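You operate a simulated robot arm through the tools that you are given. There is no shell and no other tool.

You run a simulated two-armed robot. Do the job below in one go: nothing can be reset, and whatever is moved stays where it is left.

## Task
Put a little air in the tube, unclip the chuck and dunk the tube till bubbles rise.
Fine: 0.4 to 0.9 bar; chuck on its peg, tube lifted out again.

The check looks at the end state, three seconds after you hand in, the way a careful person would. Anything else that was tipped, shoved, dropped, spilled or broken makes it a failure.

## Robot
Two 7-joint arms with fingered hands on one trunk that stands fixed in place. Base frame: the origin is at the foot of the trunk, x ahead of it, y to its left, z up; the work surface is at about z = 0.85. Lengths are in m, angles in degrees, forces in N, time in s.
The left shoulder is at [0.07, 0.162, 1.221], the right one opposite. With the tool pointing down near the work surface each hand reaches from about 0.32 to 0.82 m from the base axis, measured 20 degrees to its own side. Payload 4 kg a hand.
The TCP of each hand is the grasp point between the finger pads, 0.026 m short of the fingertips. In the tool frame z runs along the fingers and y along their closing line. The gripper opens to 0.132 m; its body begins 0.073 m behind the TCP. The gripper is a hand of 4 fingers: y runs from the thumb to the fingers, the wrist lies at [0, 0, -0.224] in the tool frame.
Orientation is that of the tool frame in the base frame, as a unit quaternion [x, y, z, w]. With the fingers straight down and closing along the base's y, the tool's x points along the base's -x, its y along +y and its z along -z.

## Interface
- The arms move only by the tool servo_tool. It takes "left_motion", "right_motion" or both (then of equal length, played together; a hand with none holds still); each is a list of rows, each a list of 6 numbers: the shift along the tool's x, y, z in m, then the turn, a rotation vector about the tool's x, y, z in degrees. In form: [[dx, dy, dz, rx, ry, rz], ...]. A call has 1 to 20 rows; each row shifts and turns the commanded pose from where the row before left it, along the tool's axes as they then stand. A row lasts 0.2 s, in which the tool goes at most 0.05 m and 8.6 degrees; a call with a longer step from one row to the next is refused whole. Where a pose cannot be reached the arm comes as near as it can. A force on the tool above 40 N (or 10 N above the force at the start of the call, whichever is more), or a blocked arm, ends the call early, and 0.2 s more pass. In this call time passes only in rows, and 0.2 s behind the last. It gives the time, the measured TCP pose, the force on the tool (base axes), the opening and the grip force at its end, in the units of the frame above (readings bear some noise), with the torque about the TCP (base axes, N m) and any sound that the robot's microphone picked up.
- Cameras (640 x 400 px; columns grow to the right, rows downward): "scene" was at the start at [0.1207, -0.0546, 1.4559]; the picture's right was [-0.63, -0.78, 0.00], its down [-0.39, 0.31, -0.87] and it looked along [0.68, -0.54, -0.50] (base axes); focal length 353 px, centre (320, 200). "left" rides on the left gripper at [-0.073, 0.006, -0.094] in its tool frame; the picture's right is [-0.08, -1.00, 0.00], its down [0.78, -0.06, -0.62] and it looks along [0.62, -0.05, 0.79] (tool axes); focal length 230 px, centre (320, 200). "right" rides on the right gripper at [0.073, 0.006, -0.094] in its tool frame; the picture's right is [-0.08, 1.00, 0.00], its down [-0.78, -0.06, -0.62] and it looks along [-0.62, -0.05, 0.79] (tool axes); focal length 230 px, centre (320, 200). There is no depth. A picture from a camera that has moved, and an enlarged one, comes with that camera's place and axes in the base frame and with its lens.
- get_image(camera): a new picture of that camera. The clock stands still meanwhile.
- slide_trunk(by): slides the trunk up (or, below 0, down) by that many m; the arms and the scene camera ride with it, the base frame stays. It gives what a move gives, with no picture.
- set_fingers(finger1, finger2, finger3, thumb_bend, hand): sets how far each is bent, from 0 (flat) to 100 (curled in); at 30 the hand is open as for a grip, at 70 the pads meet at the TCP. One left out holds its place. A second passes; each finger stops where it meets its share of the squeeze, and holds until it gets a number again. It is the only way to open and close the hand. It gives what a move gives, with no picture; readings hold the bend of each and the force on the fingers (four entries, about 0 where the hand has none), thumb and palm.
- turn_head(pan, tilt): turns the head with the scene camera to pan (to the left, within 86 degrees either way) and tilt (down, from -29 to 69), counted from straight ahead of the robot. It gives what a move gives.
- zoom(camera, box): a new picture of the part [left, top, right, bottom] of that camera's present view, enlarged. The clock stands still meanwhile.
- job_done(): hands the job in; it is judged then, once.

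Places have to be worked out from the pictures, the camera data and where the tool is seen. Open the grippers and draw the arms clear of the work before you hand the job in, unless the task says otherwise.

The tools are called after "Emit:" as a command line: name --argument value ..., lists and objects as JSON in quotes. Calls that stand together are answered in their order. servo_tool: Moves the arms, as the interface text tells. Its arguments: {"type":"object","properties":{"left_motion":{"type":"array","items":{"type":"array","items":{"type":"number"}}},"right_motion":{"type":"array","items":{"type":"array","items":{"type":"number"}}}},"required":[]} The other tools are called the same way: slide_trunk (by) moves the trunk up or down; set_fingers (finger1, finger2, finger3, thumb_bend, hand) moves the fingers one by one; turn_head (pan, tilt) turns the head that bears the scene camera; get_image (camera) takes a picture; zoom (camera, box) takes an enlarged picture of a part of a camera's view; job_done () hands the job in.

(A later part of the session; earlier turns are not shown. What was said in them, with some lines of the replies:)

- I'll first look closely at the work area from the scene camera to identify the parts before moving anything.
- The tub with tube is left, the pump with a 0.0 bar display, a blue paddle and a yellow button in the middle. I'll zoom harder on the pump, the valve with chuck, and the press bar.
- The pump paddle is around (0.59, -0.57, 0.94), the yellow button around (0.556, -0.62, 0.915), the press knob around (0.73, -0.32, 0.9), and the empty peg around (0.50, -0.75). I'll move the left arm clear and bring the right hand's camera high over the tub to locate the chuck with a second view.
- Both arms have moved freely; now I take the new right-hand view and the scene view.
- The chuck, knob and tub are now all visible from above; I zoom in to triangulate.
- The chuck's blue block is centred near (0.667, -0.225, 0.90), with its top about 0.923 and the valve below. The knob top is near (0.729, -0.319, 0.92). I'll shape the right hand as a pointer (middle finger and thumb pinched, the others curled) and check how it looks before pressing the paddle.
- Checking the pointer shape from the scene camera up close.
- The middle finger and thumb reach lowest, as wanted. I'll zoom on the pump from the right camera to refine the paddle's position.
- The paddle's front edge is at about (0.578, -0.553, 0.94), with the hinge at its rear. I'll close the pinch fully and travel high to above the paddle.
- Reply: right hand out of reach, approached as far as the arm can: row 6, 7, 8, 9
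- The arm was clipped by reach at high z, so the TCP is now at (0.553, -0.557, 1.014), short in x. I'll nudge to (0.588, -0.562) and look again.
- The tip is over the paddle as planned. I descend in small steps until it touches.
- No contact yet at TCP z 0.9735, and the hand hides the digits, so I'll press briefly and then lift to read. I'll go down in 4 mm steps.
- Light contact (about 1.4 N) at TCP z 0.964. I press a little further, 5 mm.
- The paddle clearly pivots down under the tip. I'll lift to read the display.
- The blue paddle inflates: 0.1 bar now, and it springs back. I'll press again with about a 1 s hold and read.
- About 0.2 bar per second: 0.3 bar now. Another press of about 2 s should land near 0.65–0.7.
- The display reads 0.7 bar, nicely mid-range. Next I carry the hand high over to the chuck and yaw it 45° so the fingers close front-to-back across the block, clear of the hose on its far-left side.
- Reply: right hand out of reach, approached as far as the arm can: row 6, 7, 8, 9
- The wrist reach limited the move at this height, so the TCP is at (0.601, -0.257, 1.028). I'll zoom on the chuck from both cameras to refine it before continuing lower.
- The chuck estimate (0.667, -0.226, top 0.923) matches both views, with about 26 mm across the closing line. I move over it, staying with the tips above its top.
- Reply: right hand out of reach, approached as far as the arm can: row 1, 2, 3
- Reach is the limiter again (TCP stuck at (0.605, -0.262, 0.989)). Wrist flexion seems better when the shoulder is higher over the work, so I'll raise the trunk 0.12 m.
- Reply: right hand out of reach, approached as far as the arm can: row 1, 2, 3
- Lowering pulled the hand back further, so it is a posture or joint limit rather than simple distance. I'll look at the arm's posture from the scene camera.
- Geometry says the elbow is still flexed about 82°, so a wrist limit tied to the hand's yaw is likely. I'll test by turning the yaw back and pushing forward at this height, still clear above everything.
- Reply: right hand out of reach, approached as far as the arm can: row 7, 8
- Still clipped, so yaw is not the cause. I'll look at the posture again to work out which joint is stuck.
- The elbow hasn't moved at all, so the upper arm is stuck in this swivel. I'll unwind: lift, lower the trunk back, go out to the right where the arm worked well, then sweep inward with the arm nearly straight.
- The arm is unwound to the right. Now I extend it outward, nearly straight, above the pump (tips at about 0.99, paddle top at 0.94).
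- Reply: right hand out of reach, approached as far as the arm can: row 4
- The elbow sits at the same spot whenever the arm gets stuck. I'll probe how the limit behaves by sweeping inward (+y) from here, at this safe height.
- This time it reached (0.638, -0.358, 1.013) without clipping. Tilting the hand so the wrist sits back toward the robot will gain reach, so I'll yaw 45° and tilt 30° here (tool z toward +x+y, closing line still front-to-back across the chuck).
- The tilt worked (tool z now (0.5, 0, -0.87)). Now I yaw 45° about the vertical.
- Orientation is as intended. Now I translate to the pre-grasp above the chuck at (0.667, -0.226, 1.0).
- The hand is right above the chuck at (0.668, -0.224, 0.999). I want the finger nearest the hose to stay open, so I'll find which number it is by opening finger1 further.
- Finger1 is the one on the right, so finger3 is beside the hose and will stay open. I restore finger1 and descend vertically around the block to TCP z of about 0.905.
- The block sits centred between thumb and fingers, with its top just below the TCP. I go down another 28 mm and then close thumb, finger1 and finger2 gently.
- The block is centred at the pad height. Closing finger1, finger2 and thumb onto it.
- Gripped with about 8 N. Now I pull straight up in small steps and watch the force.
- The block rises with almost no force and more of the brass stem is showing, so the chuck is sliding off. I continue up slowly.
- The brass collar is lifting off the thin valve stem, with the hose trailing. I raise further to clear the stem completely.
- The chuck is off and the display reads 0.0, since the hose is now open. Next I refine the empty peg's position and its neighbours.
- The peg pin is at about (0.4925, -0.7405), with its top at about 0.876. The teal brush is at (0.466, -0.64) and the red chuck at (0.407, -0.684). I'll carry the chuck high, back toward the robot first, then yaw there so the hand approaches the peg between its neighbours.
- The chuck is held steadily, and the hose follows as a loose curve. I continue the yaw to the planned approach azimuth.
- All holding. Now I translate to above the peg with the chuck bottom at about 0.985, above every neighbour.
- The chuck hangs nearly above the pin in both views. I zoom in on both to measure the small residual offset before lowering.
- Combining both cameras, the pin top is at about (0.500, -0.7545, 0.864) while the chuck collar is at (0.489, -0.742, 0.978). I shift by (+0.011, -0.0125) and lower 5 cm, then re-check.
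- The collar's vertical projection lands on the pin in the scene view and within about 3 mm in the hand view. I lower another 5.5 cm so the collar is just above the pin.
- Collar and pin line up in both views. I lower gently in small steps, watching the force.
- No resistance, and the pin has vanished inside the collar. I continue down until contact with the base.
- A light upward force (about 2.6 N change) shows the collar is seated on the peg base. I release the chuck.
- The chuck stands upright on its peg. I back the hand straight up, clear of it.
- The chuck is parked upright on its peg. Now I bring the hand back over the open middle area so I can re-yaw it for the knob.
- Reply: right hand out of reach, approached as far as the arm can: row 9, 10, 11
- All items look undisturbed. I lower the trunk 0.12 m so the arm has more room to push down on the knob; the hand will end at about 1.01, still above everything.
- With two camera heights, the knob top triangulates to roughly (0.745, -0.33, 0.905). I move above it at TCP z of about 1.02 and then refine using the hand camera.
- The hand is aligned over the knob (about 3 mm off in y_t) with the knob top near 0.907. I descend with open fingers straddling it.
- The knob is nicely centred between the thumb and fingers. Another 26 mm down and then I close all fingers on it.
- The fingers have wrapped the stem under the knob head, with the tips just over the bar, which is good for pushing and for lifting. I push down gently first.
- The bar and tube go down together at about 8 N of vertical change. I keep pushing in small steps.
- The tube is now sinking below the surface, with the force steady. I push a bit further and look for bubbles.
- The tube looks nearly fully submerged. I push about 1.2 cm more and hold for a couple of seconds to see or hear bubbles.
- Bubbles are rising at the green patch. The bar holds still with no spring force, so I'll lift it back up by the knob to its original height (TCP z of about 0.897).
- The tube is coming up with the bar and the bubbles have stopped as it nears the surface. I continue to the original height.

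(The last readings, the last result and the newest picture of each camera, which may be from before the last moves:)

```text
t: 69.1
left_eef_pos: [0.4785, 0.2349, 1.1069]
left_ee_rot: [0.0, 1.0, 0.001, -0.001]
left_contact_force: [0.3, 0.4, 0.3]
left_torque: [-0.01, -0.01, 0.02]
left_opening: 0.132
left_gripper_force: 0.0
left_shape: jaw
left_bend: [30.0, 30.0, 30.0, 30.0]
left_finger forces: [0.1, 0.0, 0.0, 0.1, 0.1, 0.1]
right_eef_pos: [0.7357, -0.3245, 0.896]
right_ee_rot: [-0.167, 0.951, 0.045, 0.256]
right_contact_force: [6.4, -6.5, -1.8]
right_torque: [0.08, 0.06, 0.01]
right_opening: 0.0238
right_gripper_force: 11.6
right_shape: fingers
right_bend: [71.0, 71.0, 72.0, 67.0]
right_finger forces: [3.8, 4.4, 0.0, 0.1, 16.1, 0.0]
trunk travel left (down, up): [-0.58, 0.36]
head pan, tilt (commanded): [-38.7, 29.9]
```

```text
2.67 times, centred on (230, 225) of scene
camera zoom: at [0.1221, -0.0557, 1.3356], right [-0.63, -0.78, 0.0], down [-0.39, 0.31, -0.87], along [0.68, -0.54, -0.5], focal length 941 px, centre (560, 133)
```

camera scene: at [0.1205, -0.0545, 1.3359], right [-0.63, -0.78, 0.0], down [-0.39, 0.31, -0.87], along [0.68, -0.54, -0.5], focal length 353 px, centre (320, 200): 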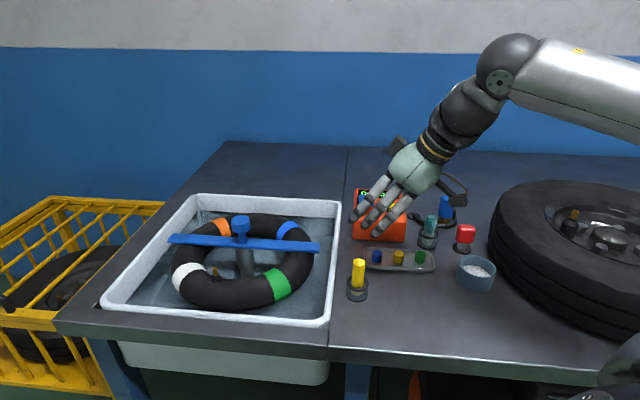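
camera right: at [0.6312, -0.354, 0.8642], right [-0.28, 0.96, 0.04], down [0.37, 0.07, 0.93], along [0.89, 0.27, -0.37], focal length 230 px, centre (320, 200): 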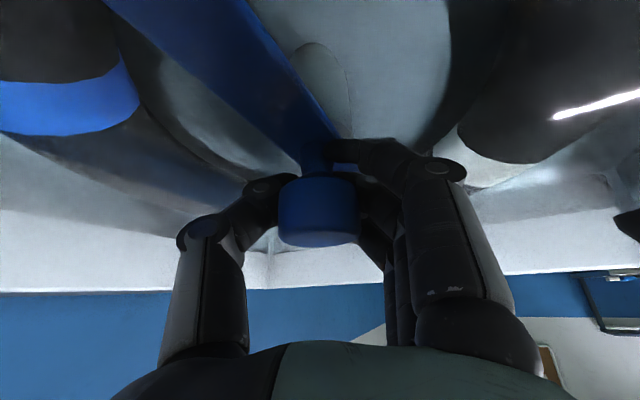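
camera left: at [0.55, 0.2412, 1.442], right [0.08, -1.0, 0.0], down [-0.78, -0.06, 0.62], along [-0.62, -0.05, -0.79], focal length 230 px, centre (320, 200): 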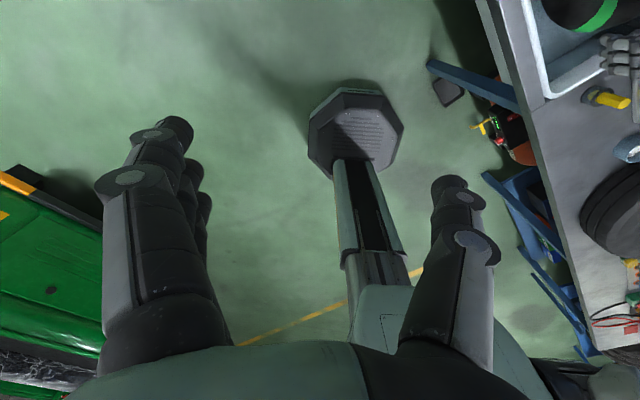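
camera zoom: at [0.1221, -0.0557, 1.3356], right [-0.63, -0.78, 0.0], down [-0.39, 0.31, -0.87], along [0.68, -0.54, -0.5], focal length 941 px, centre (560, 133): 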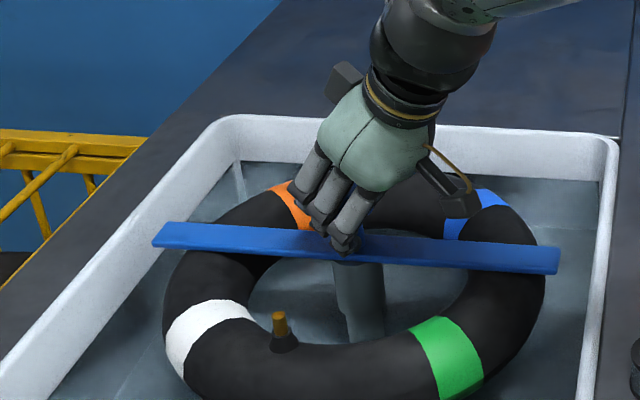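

The bar and tube are back exactly at the starting height. I try 4 mm more to make sure they're at the upper stop before letting go.

Emit:
servo_tool --right_motion '[[-0.001, 0, -0.00173, 0, 0, 0], [-0.001, 0, -0.00173, 0, 0, 0]]'

Emit:
zoom --camera "scene" --box '[130, 150, 330, 300]'

```text
t: 69.7
left_eef_pos: [0.4795, 0.2337, 1.1088]
left_ee_rot: [0.0, 1.0, 0.001, -0.002]
left_contact_force: [0.7, -0.2, 0.1]
left_torque: [0.01, -0.02, 0.03]
left_opening: 0.1321
left_gripper_force: 0.0
left_shape: jaw
left_bend: [30.0, 30.0, 30.0, 30.0]
left_finger forces: [0.0, 0.0, 0.1, 0.0, 0.0, 0.0]
right_eef_pos: [0.7362, -0.3248, 0.897]
right_ee_rot: [-0.167, 0.952, 0.047, 0.253]
right_contact_force: [5.3, -3.6, -14.3]
right_torque: [0.14, 0.06, 0.05]
right_opening: 0.024
right_gripper_force: 13.1
right_shape: fingers
right_bend: [70.0, 70.0, 72.0, 67.0]
right_finger forces: [3.7, 6.2, 0.0, 0.1, 14.8, 0.0]
trunk travel left (down, up): [-0.58, 0.36]
head pan, tilt (commanded): [-38.7, 29.9]
```

```text
2.67 times, centred on (230, 225) of scene
camera zoom: at [0.1238, -0.0561, 1.3352], right [-0.63, -0.78, 0.0], down [-0.39, 0.31, -0.87], along [0.68, -0.54, -0.5], focal length 941 px, centre (560, 133)
```

zoom: 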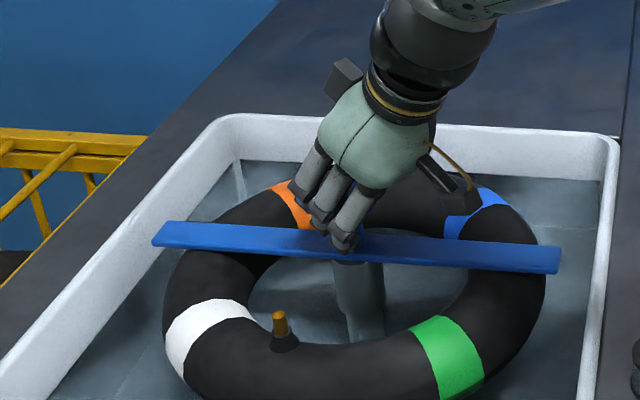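

The force rose to 14 N at the same height, so it's at the upper stop. I unload 3 mm and open the hand.

Emit:
servo_tool --right_motion '[[0.0015, 0, 0.0026, 0, 0, 0]]'

Emit:
set_fingers --hand "right" --finger1 46 --finger2 46 --finger3 40 --thumb_bend 46

Emit:
zoom --camera "scene" --box '[130, 150, 330, 300]'

Emit:
get_image --camera "right"

```text
t: 70.1
left_eef_pos: [0.4799, 0.235, 1.109]
left_ee_rot: [0.0, 1.0, 0.0, -0.001]
left_contact_force: [0.4, 0.1, 0.0]
left_torque: [0.01, 0.05, 0.0]
left_opening: 0.1319
left_gripper_force: 0.1
left_shape: jaw
left_bend: [30.0, 30.0, 30.0, 30.0]
left_finger forces: [0.0, 0.0, 0.0, 0.1, 0.0, 0.1]
right_eef_pos: [0.7366, -0.3238, 0.8954]
right_ee_rot: [-0.167, 0.951, 0.046, 0.255]
right_contact_force: [1.0, -4.5, -9.0]
right_torque: [0.1, 0.09, 0.02]
right_opening: 0.0241
right_gripper_force: 12.1
right_shape: fingers
right_bend: [70.0, 70.0, 72.0, 67.0]
right_finger forces: [5.0, 5.2, 0.0, 0.0, 14.3, 0.0]
trunk travel left (down, up): [-0.58, 0.36]
head pan, tilt (commanded): [-38.7, 29.9]
```

```text
t: 71.1
left_eef_pos: [0.4773, 0.2354, 1.1086]
left_ee_rot: [0.0, 1.0, 0.0, 0.0]
left_contact_force: [0.1, 0.0, 0.2]
left_torque: [0.02, -0.02, 0.0]
left_opening: 0.1321
left_gripper_force: 0.1
left_shape: jaw
left_bend: [30.0, 30.0, 30.0, 30.0]
left_finger forces: [0.1, 0.0, 0.0, 0.0, 0.0, 0.1]
right_eef_pos: [0.7372, -0.3233, 0.8981]
right_ee_rot: [-0.167, 0.951, 0.046, 0.256]
right_contact_force: [-0.2, -0.8, -0.2]
right_torque: [0.02, 0.0, -0.04]
right_opening: 0.0829
right_gripper_force: 0.1
right_shape: fingers
right_bend: [46.0, 46.0, 40.0, 46.0]
right_finger forces: [0.0, 0.0, 0.1, 0.0, 0.0, 0.0]
trunk travel left (down, up): [-0.58, 0.36]
head pan, tilt (commanded): [-38.7, 29.9]
```

```text
2.67 times, centred on (230, 225) of scene
camera zoom: at [0.121, -0.0546, 1.3358], right [-0.63, -0.78, 0.0], down [-0.39, 0.31, -0.87], along [0.68, -0.54, -0.5], focal length 941 px, centre (560, 133)
```

zoom: 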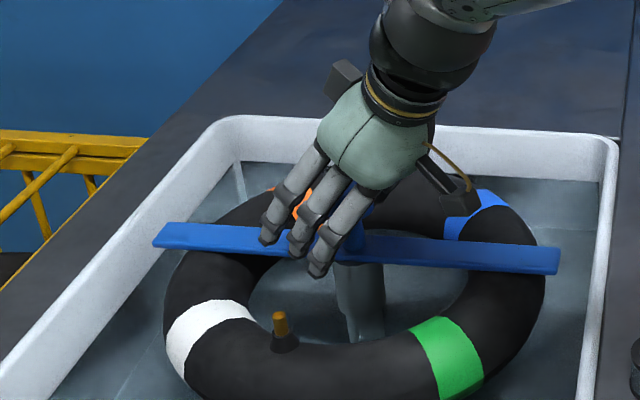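

```text
taken
camera right: at [0.6306, -0.3533, 0.9421], right [-0.28, 0.96, 0.04], down [0.37, 0.07, 0.93], along [0.89, 0.27, -0.37], focal length 230 px, centre (320, 200)
```

right: 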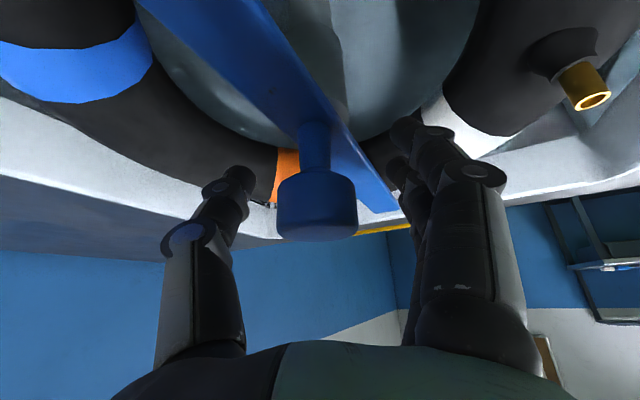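

The bar stays up by itself and the hand is open around the knob. I lift straight up and then draw back the way I came.

Emit:
servo_tool --right_motion '[[-0.0123, 0, -0.0213, 0, 0, 0], [-0.0123, 0, -0.0213, 0, 0, 0], [-0.0123, 0, -0.0213, 0, 0, 0], [-0.0123, 0, -0.0213, 0, 0, 0], [-0.0123, 0, -0.0213, 0, 0, 0]]'

Emit:
servo_tool --right_motion '[[0.0329, -0.0084, -0.0174, 0, 0, 0], [0.0329, -0.0084, -0.0174, 0, 0, 0], [0.0329, -0.0084, -0.0174, 0, 0, 0], [0.0329, -0.0084, -0.0174, 0, 0, 0], [0.0329, -0.0084, -0.0174, 0, 0, 0], [0.0329, -0.0084, -0.0174, 0, 0, 0], [0.0329, -0.0084, -0.0174, 0, 0, 0], [0.0329, -0.0084, -0.0174, 0, 0, 0]]'

Emit:
get_image --camera "scene"

```text
t: 72.3
left_eef_pos: [0.4771, 0.236, 1.1081]
left_ee_rot: [0.0, 1.0, 0.0, 0.0]
left_contact_force: [0.3, 0.2, 0.8]
left_torque: [-0.02, 0.0, 0.0]
left_opening: 0.132
left_gripper_force: 0.1
left_shape: jaw
left_bend: [30.0, 30.0, 30.0, 30.0]
left_finger forces: [0.0, 0.1, 0.1, 0.0, 0.1, 0.0]
right_eef_pos: [0.7346, -0.3228, 1.0211]
right_ee_rot: [-0.167, 0.951, 0.046, 0.256]
right_contact_force: [1.1, 0.1, -0.5]
right_torque: [-0.02, 0.0, -0.01]
right_opening: 0.0832
right_gripper_force: 0.1
right_shape: fingers
right_bend: [46.0, 46.0, 40.0, 46.0]
right_finger forces: [0.0, 0.1, 0.0, 0.0, 0.0, 0.0]
trunk travel left (down, up): [-0.58, 0.36]
head pan, tilt (commanded): [-38.7, 29.9]
```

```text
t: 74.1
left_eef_pos: [0.4772, 0.2354, 1.1095]
left_ee_rot: [0.0, 1.0, 0.0, 0.0]
left_contact_force: [0.4, 0.4, 0.4]
left_torque: [0.0, -0.03, -0.01]
left_opening: 0.132
left_gripper_force: 0.0
left_shape: jaw
left_bend: [30.0, 30.0, 30.0, 30.0]
left_finger forces: [0.0, 0.1, 0.0, 0.0, 0.0, 0.1]
right_eef_pos: [0.4775, -0.4875, 1.0084]
right_ee_rot: [-0.168, 0.95, 0.046, 0.258]
right_contact_force: [-1.1, 0.2, 0.1]
right_torque: [-0.01, 0.0, 0.0]
right_opening: 0.083
right_gripper_force: 0.1
right_shape: fingers
right_bend: [46.0, 46.0, 40.0, 46.0]
right_finger forces: [0.1, 0.0, 0.0, 0.0, 0.1, 0.1]
trunk travel left (down, up): [-0.58, 0.36]
head pan, tilt (commanded): [-38.7, 29.9]
```

```text
taken
camera scene: at [0.1191, -0.0553, 1.336], right [-0.63, -0.78, 0.0], down [-0.39, 0.31, -0.87], along [0.68, -0.54, -0.5], focal length 353 px, centre (320, 200)
```

scene: 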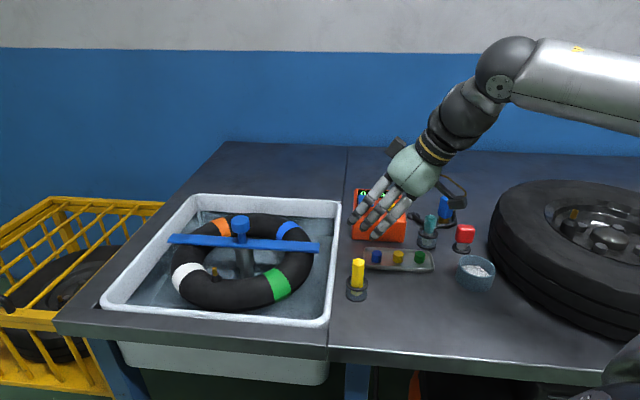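

Everything looks in place. I raise the trunk again, retract the right hand toward the robot, and open it fully.

Emit:
slide_trunk --by 0.12

Emit:
servo_tool --right_motion '[[0.025, 0.0, -0.0144, 0, 0, 0], [0.025, 0.0, -0.0144, 0, 0, 0], [0.025, 0.0, -0.0144, 0, 0, 0], [0.025, 0.0, -0.0144, 0, 0, 0]]'

Emit:
set_fingers --hand "right" --finger1 30 --finger2 30 --finger3 30 --thumb_bend 30

Emit:
get_image --camera "scene"

Emit:
zoom --camera "scene" --box '[330, 210, 490, 350]'

Emit:
zoom --camera "scene" --box '[120, 220, 340, 370]'

```text
t: 75.6
left_eef_pos: [0.4779, 0.236, 1.2291]
left_ee_rot: [0.001, 1.0, 0.0, 0.0]
left_contact_force: [0.6, -1.0, 0.9]
left_torque: [0.0, 0.01, -0.01]
left_opening: 0.1318
left_gripper_force: 0.1
left_shape: jaw
left_bend: [30.0, 30.0, 30.0, 30.0]
left_finger forces: [0.1, 0.1, 0.1, 0.0, 0.1, 0.0]
right_eef_pos: [0.4784, -0.4866, 1.1288]
right_ee_rot: [-0.167, 0.951, 0.046, 0.256]
right_contact_force: [0.2, 0.0, -0.1]
right_torque: [-0.03, -0.01, -0.02]
right_opening: 0.0831
right_gripper_force: 0.0
right_shape: fingers
right_bend: [46.0, 46.0, 40.0, 46.0]
right_finger forces: [0.0, 0.0, 0.1, 0.1, 0.0, 0.0]
trunk travel left (down, up): [-0.7, 0.24]
head pan, tilt (commanded): [-38.7, 29.9]
```

```text
t: 76.6
left_eef_pos: [0.4755, 0.236, 1.2298]
left_ee_rot: [-0.001, 1.0, 0.0, 0.001]
left_contact_force: [-0.4, 0.4, -0.4]
left_torque: [0.01, -0.04, 0.05]
left_opening: 0.1318
left_gripper_force: 0.0
left_shape: jaw
left_bend: [30.0, 30.0, 30.0, 30.0]
left_finger forces: [0.1, 0.0, 0.1, 0.1, 0.1, 0.1]
right_eef_pos: [0.3684, -0.5261, 1.1288]
right_ee_rot: [-0.168, 0.951, 0.046, 0.257]
right_contact_force: [-0.7, 0.7, -0.3]
right_torque: [0.01, -0.03, -0.02]
right_opening: 0.0832
right_gripper_force: 0.2
right_shape: fingers
right_bend: [46.0, 46.0, 40.0, 46.0]
right_finger forces: [0.0, 0.0, 0.0, 0.1, 0.0, 0.0]
trunk travel left (down, up): [-0.7, 0.24]
head pan, tilt (commanded): [-38.7, 29.9]
```

```text
t: 77.6
left_eef_pos: [0.4768, 0.2365, 1.228]
left_ee_rot: [0.0, 1.0, 0.0, 0.0]
left_contact_force: [-0.6, 0.4, -0.1]
left_torque: [-0.02, 0.03, -0.01]
left_opening: 0.1317
left_gripper_force: 0.1
left_shape: jaw
left_bend: [30.0, 30.0, 30.0, 30.0]
left_finger forces: [0.1, 0.1, 0.0, 0.0, 0.0, 0.1]
right_eef_pos: [0.3703, -0.5265, 1.1282]
right_ee_rot: [-0.167, 0.951, 0.046, 0.256]
right_contact_force: [0.0, -0.1, 0.1]
right_torque: [0.03, 0.01, -0.01]
right_opening: 0.1354
right_gripper_force: 0.0
right_shape: fingers
right_bend: [30.0, 30.0, 30.0, 30.0]
right_finger forces: [0.0, 0.1, 0.0, 0.0, 0.0, 0.0]
trunk travel left (down, up): [-0.7, 0.24]
head pan, tilt (commanded): [-38.7, 29.9]
```

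```text
taken
camera scene: at [0.1205, -0.0545, 1.4559], right [-0.63, -0.78, 0.0], down [-0.39, 0.31, -0.87], along [0.68, -0.54, -0.5], focal length 353 px, centre (320, 200)
```

scene: 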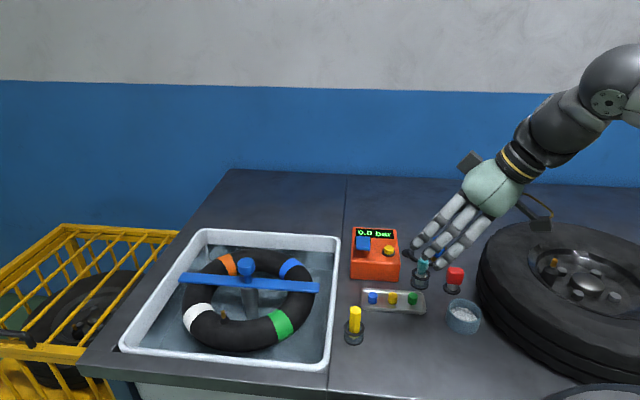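

```text
2.86 times, centred on (410, 280) of scene
camera zoom: at [0.1205, -0.0545, 1.4559], right [-0.63, -0.78, 0.0], down [-0.39, 0.31, -0.87], along [0.68, -0.54, -0.5], focal length 1008 px, centre (63, -29)
```

zoom: 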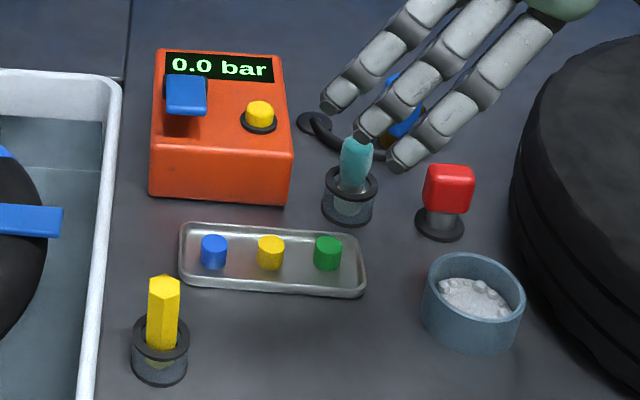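

```text
2.67 times, centred on (230, 295) of scene
camera zoom: at [0.1205, -0.0545, 1.4559], right [-0.63, -0.78, 0.0], down [-0.39, 0.31, -0.87], along [0.68, -0.54, -0.5], focal length 941 px, centre (560, -53)
```

zoom: 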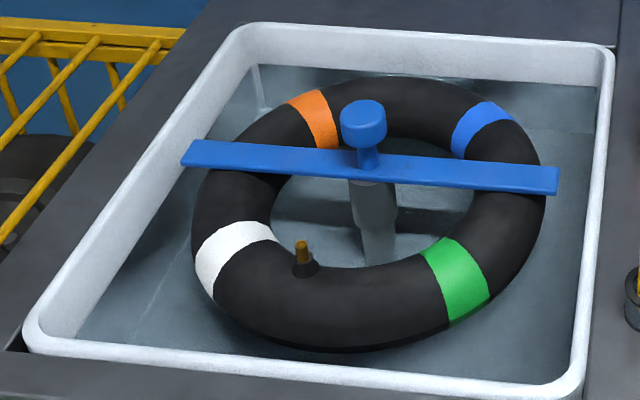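

The tub looks exactly as at the start. The hand is just hiding the chuck in this view, so I retract it further up and back, then verify the chuck.

Emit:
servo_tool --right_motion '[[-0.0043, 0.0248, -0.0264, 0, 0, 0], [-0.0043, 0.0248, -0.0264, 0, 0, 0], [-0.0043, 0.0248, -0.0264, 0, 0, 0], [-0.0043, 0.0248, -0.0264, 0, 0, 0]]'

Emit:
get_image --camera "scene"

Emit:
zoom --camera "scene" --box '[380, 215, 500, 320]'

```text
t: 78.6
left_eef_pos: [0.4762, 0.2381, 1.2294]
left_ee_rot: [0.001, 1.0, 0.0, 0.0]
left_contact_force: [-0.5, -0.5, 0.5]
left_torque: [-0.01, -0.01, 0.01]
left_opening: 0.1319
left_gripper_force: 0.0
left_shape: jaw
left_bend: [30.0, 30.0, 30.0, 30.0]
left_finger forces: [0.0, 0.1, 0.0, 0.1, 0.1, 0.0]
right_eef_pos: [0.2993, -0.4452, 1.2298]
right_ee_rot: [-0.167, 0.951, 0.045, 0.257]
right_contact_force: [-0.6, -0.1, 0.1]
right_torque: [-0.03, -0.03, -0.02]
right_opening: 0.1358
right_gripper_force: 0.0
right_shape: fingers
right_bend: [30.0, 30.0, 30.0, 30.0]
right_finger forces: [0.1, 0.1, 0.0, 0.0, 0.1, 0.1]
trunk travel left (down, up): [-0.7, 0.24]
head pan, tilt (commanded): [-38.7, 29.9]
```

```text
taken
camera scene: at [0.1193, -0.0529, 1.456], right [-0.63, -0.78, 0.0], down [-0.39, 0.31, -0.87], along [0.68, -0.54, -0.5], focal length 353 px, centre (320, 200)
```

scene: 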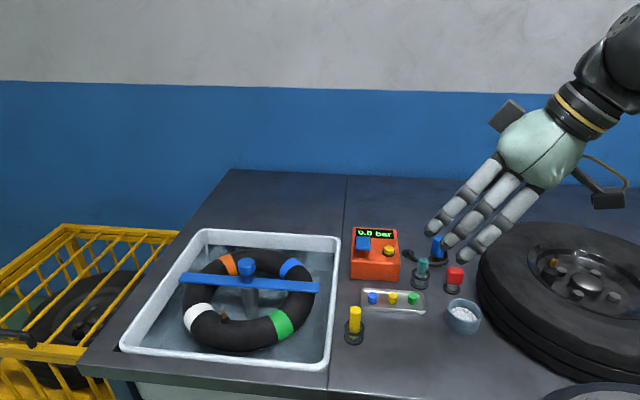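

```text
3.81 times, centred on (440, 268) of scene
camera zoom: at [0.1193, -0.0529, 1.456], right [-0.63, -0.78, 0.0], down [-0.39, 0.31, -0.87], along [0.68, -0.54, -0.5], focal length 1344 px, centre (-137, -57)
```

zoom: 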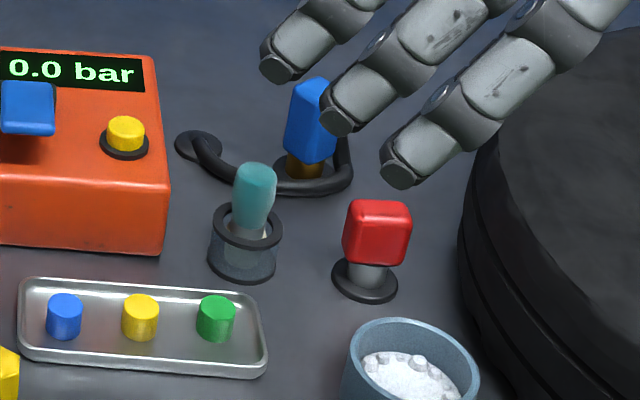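

The chuck stands upright on its peg, the tube is back up at its stop with the valve free, and nothing else has moved. The last gauge reading was 0.7 bar, and both hands are open and clear, so I hand in.

Emit:
job_done

```text
The job is handed in.
```

The job is handed in, and as far as I can see every part of it was done:

- **Pressure:** the gauge read 0.7 bar with the chuck still clipped on. It now shows 0.0 only because the hose is disconnected. I couldn't re-read the tube after unclipping, so 0.7 is the last known value. It had held steady for about 14 s before I took the chuck off.
- **Chuck:** it came off the valve cleanly and is standing upright on its peg behind the pump.
- **Dunk:** I pushed the bar down until the tube was under water, and bubbles rose at the green patch.
- **Tube:** I lifted it back up by the knob to the bar's upper stop, and it stayed there after I let go.

In the last pictures the pump, the tray, the holders, the red chuck and the wheel all look where they were. Both hands are open and drawn back.
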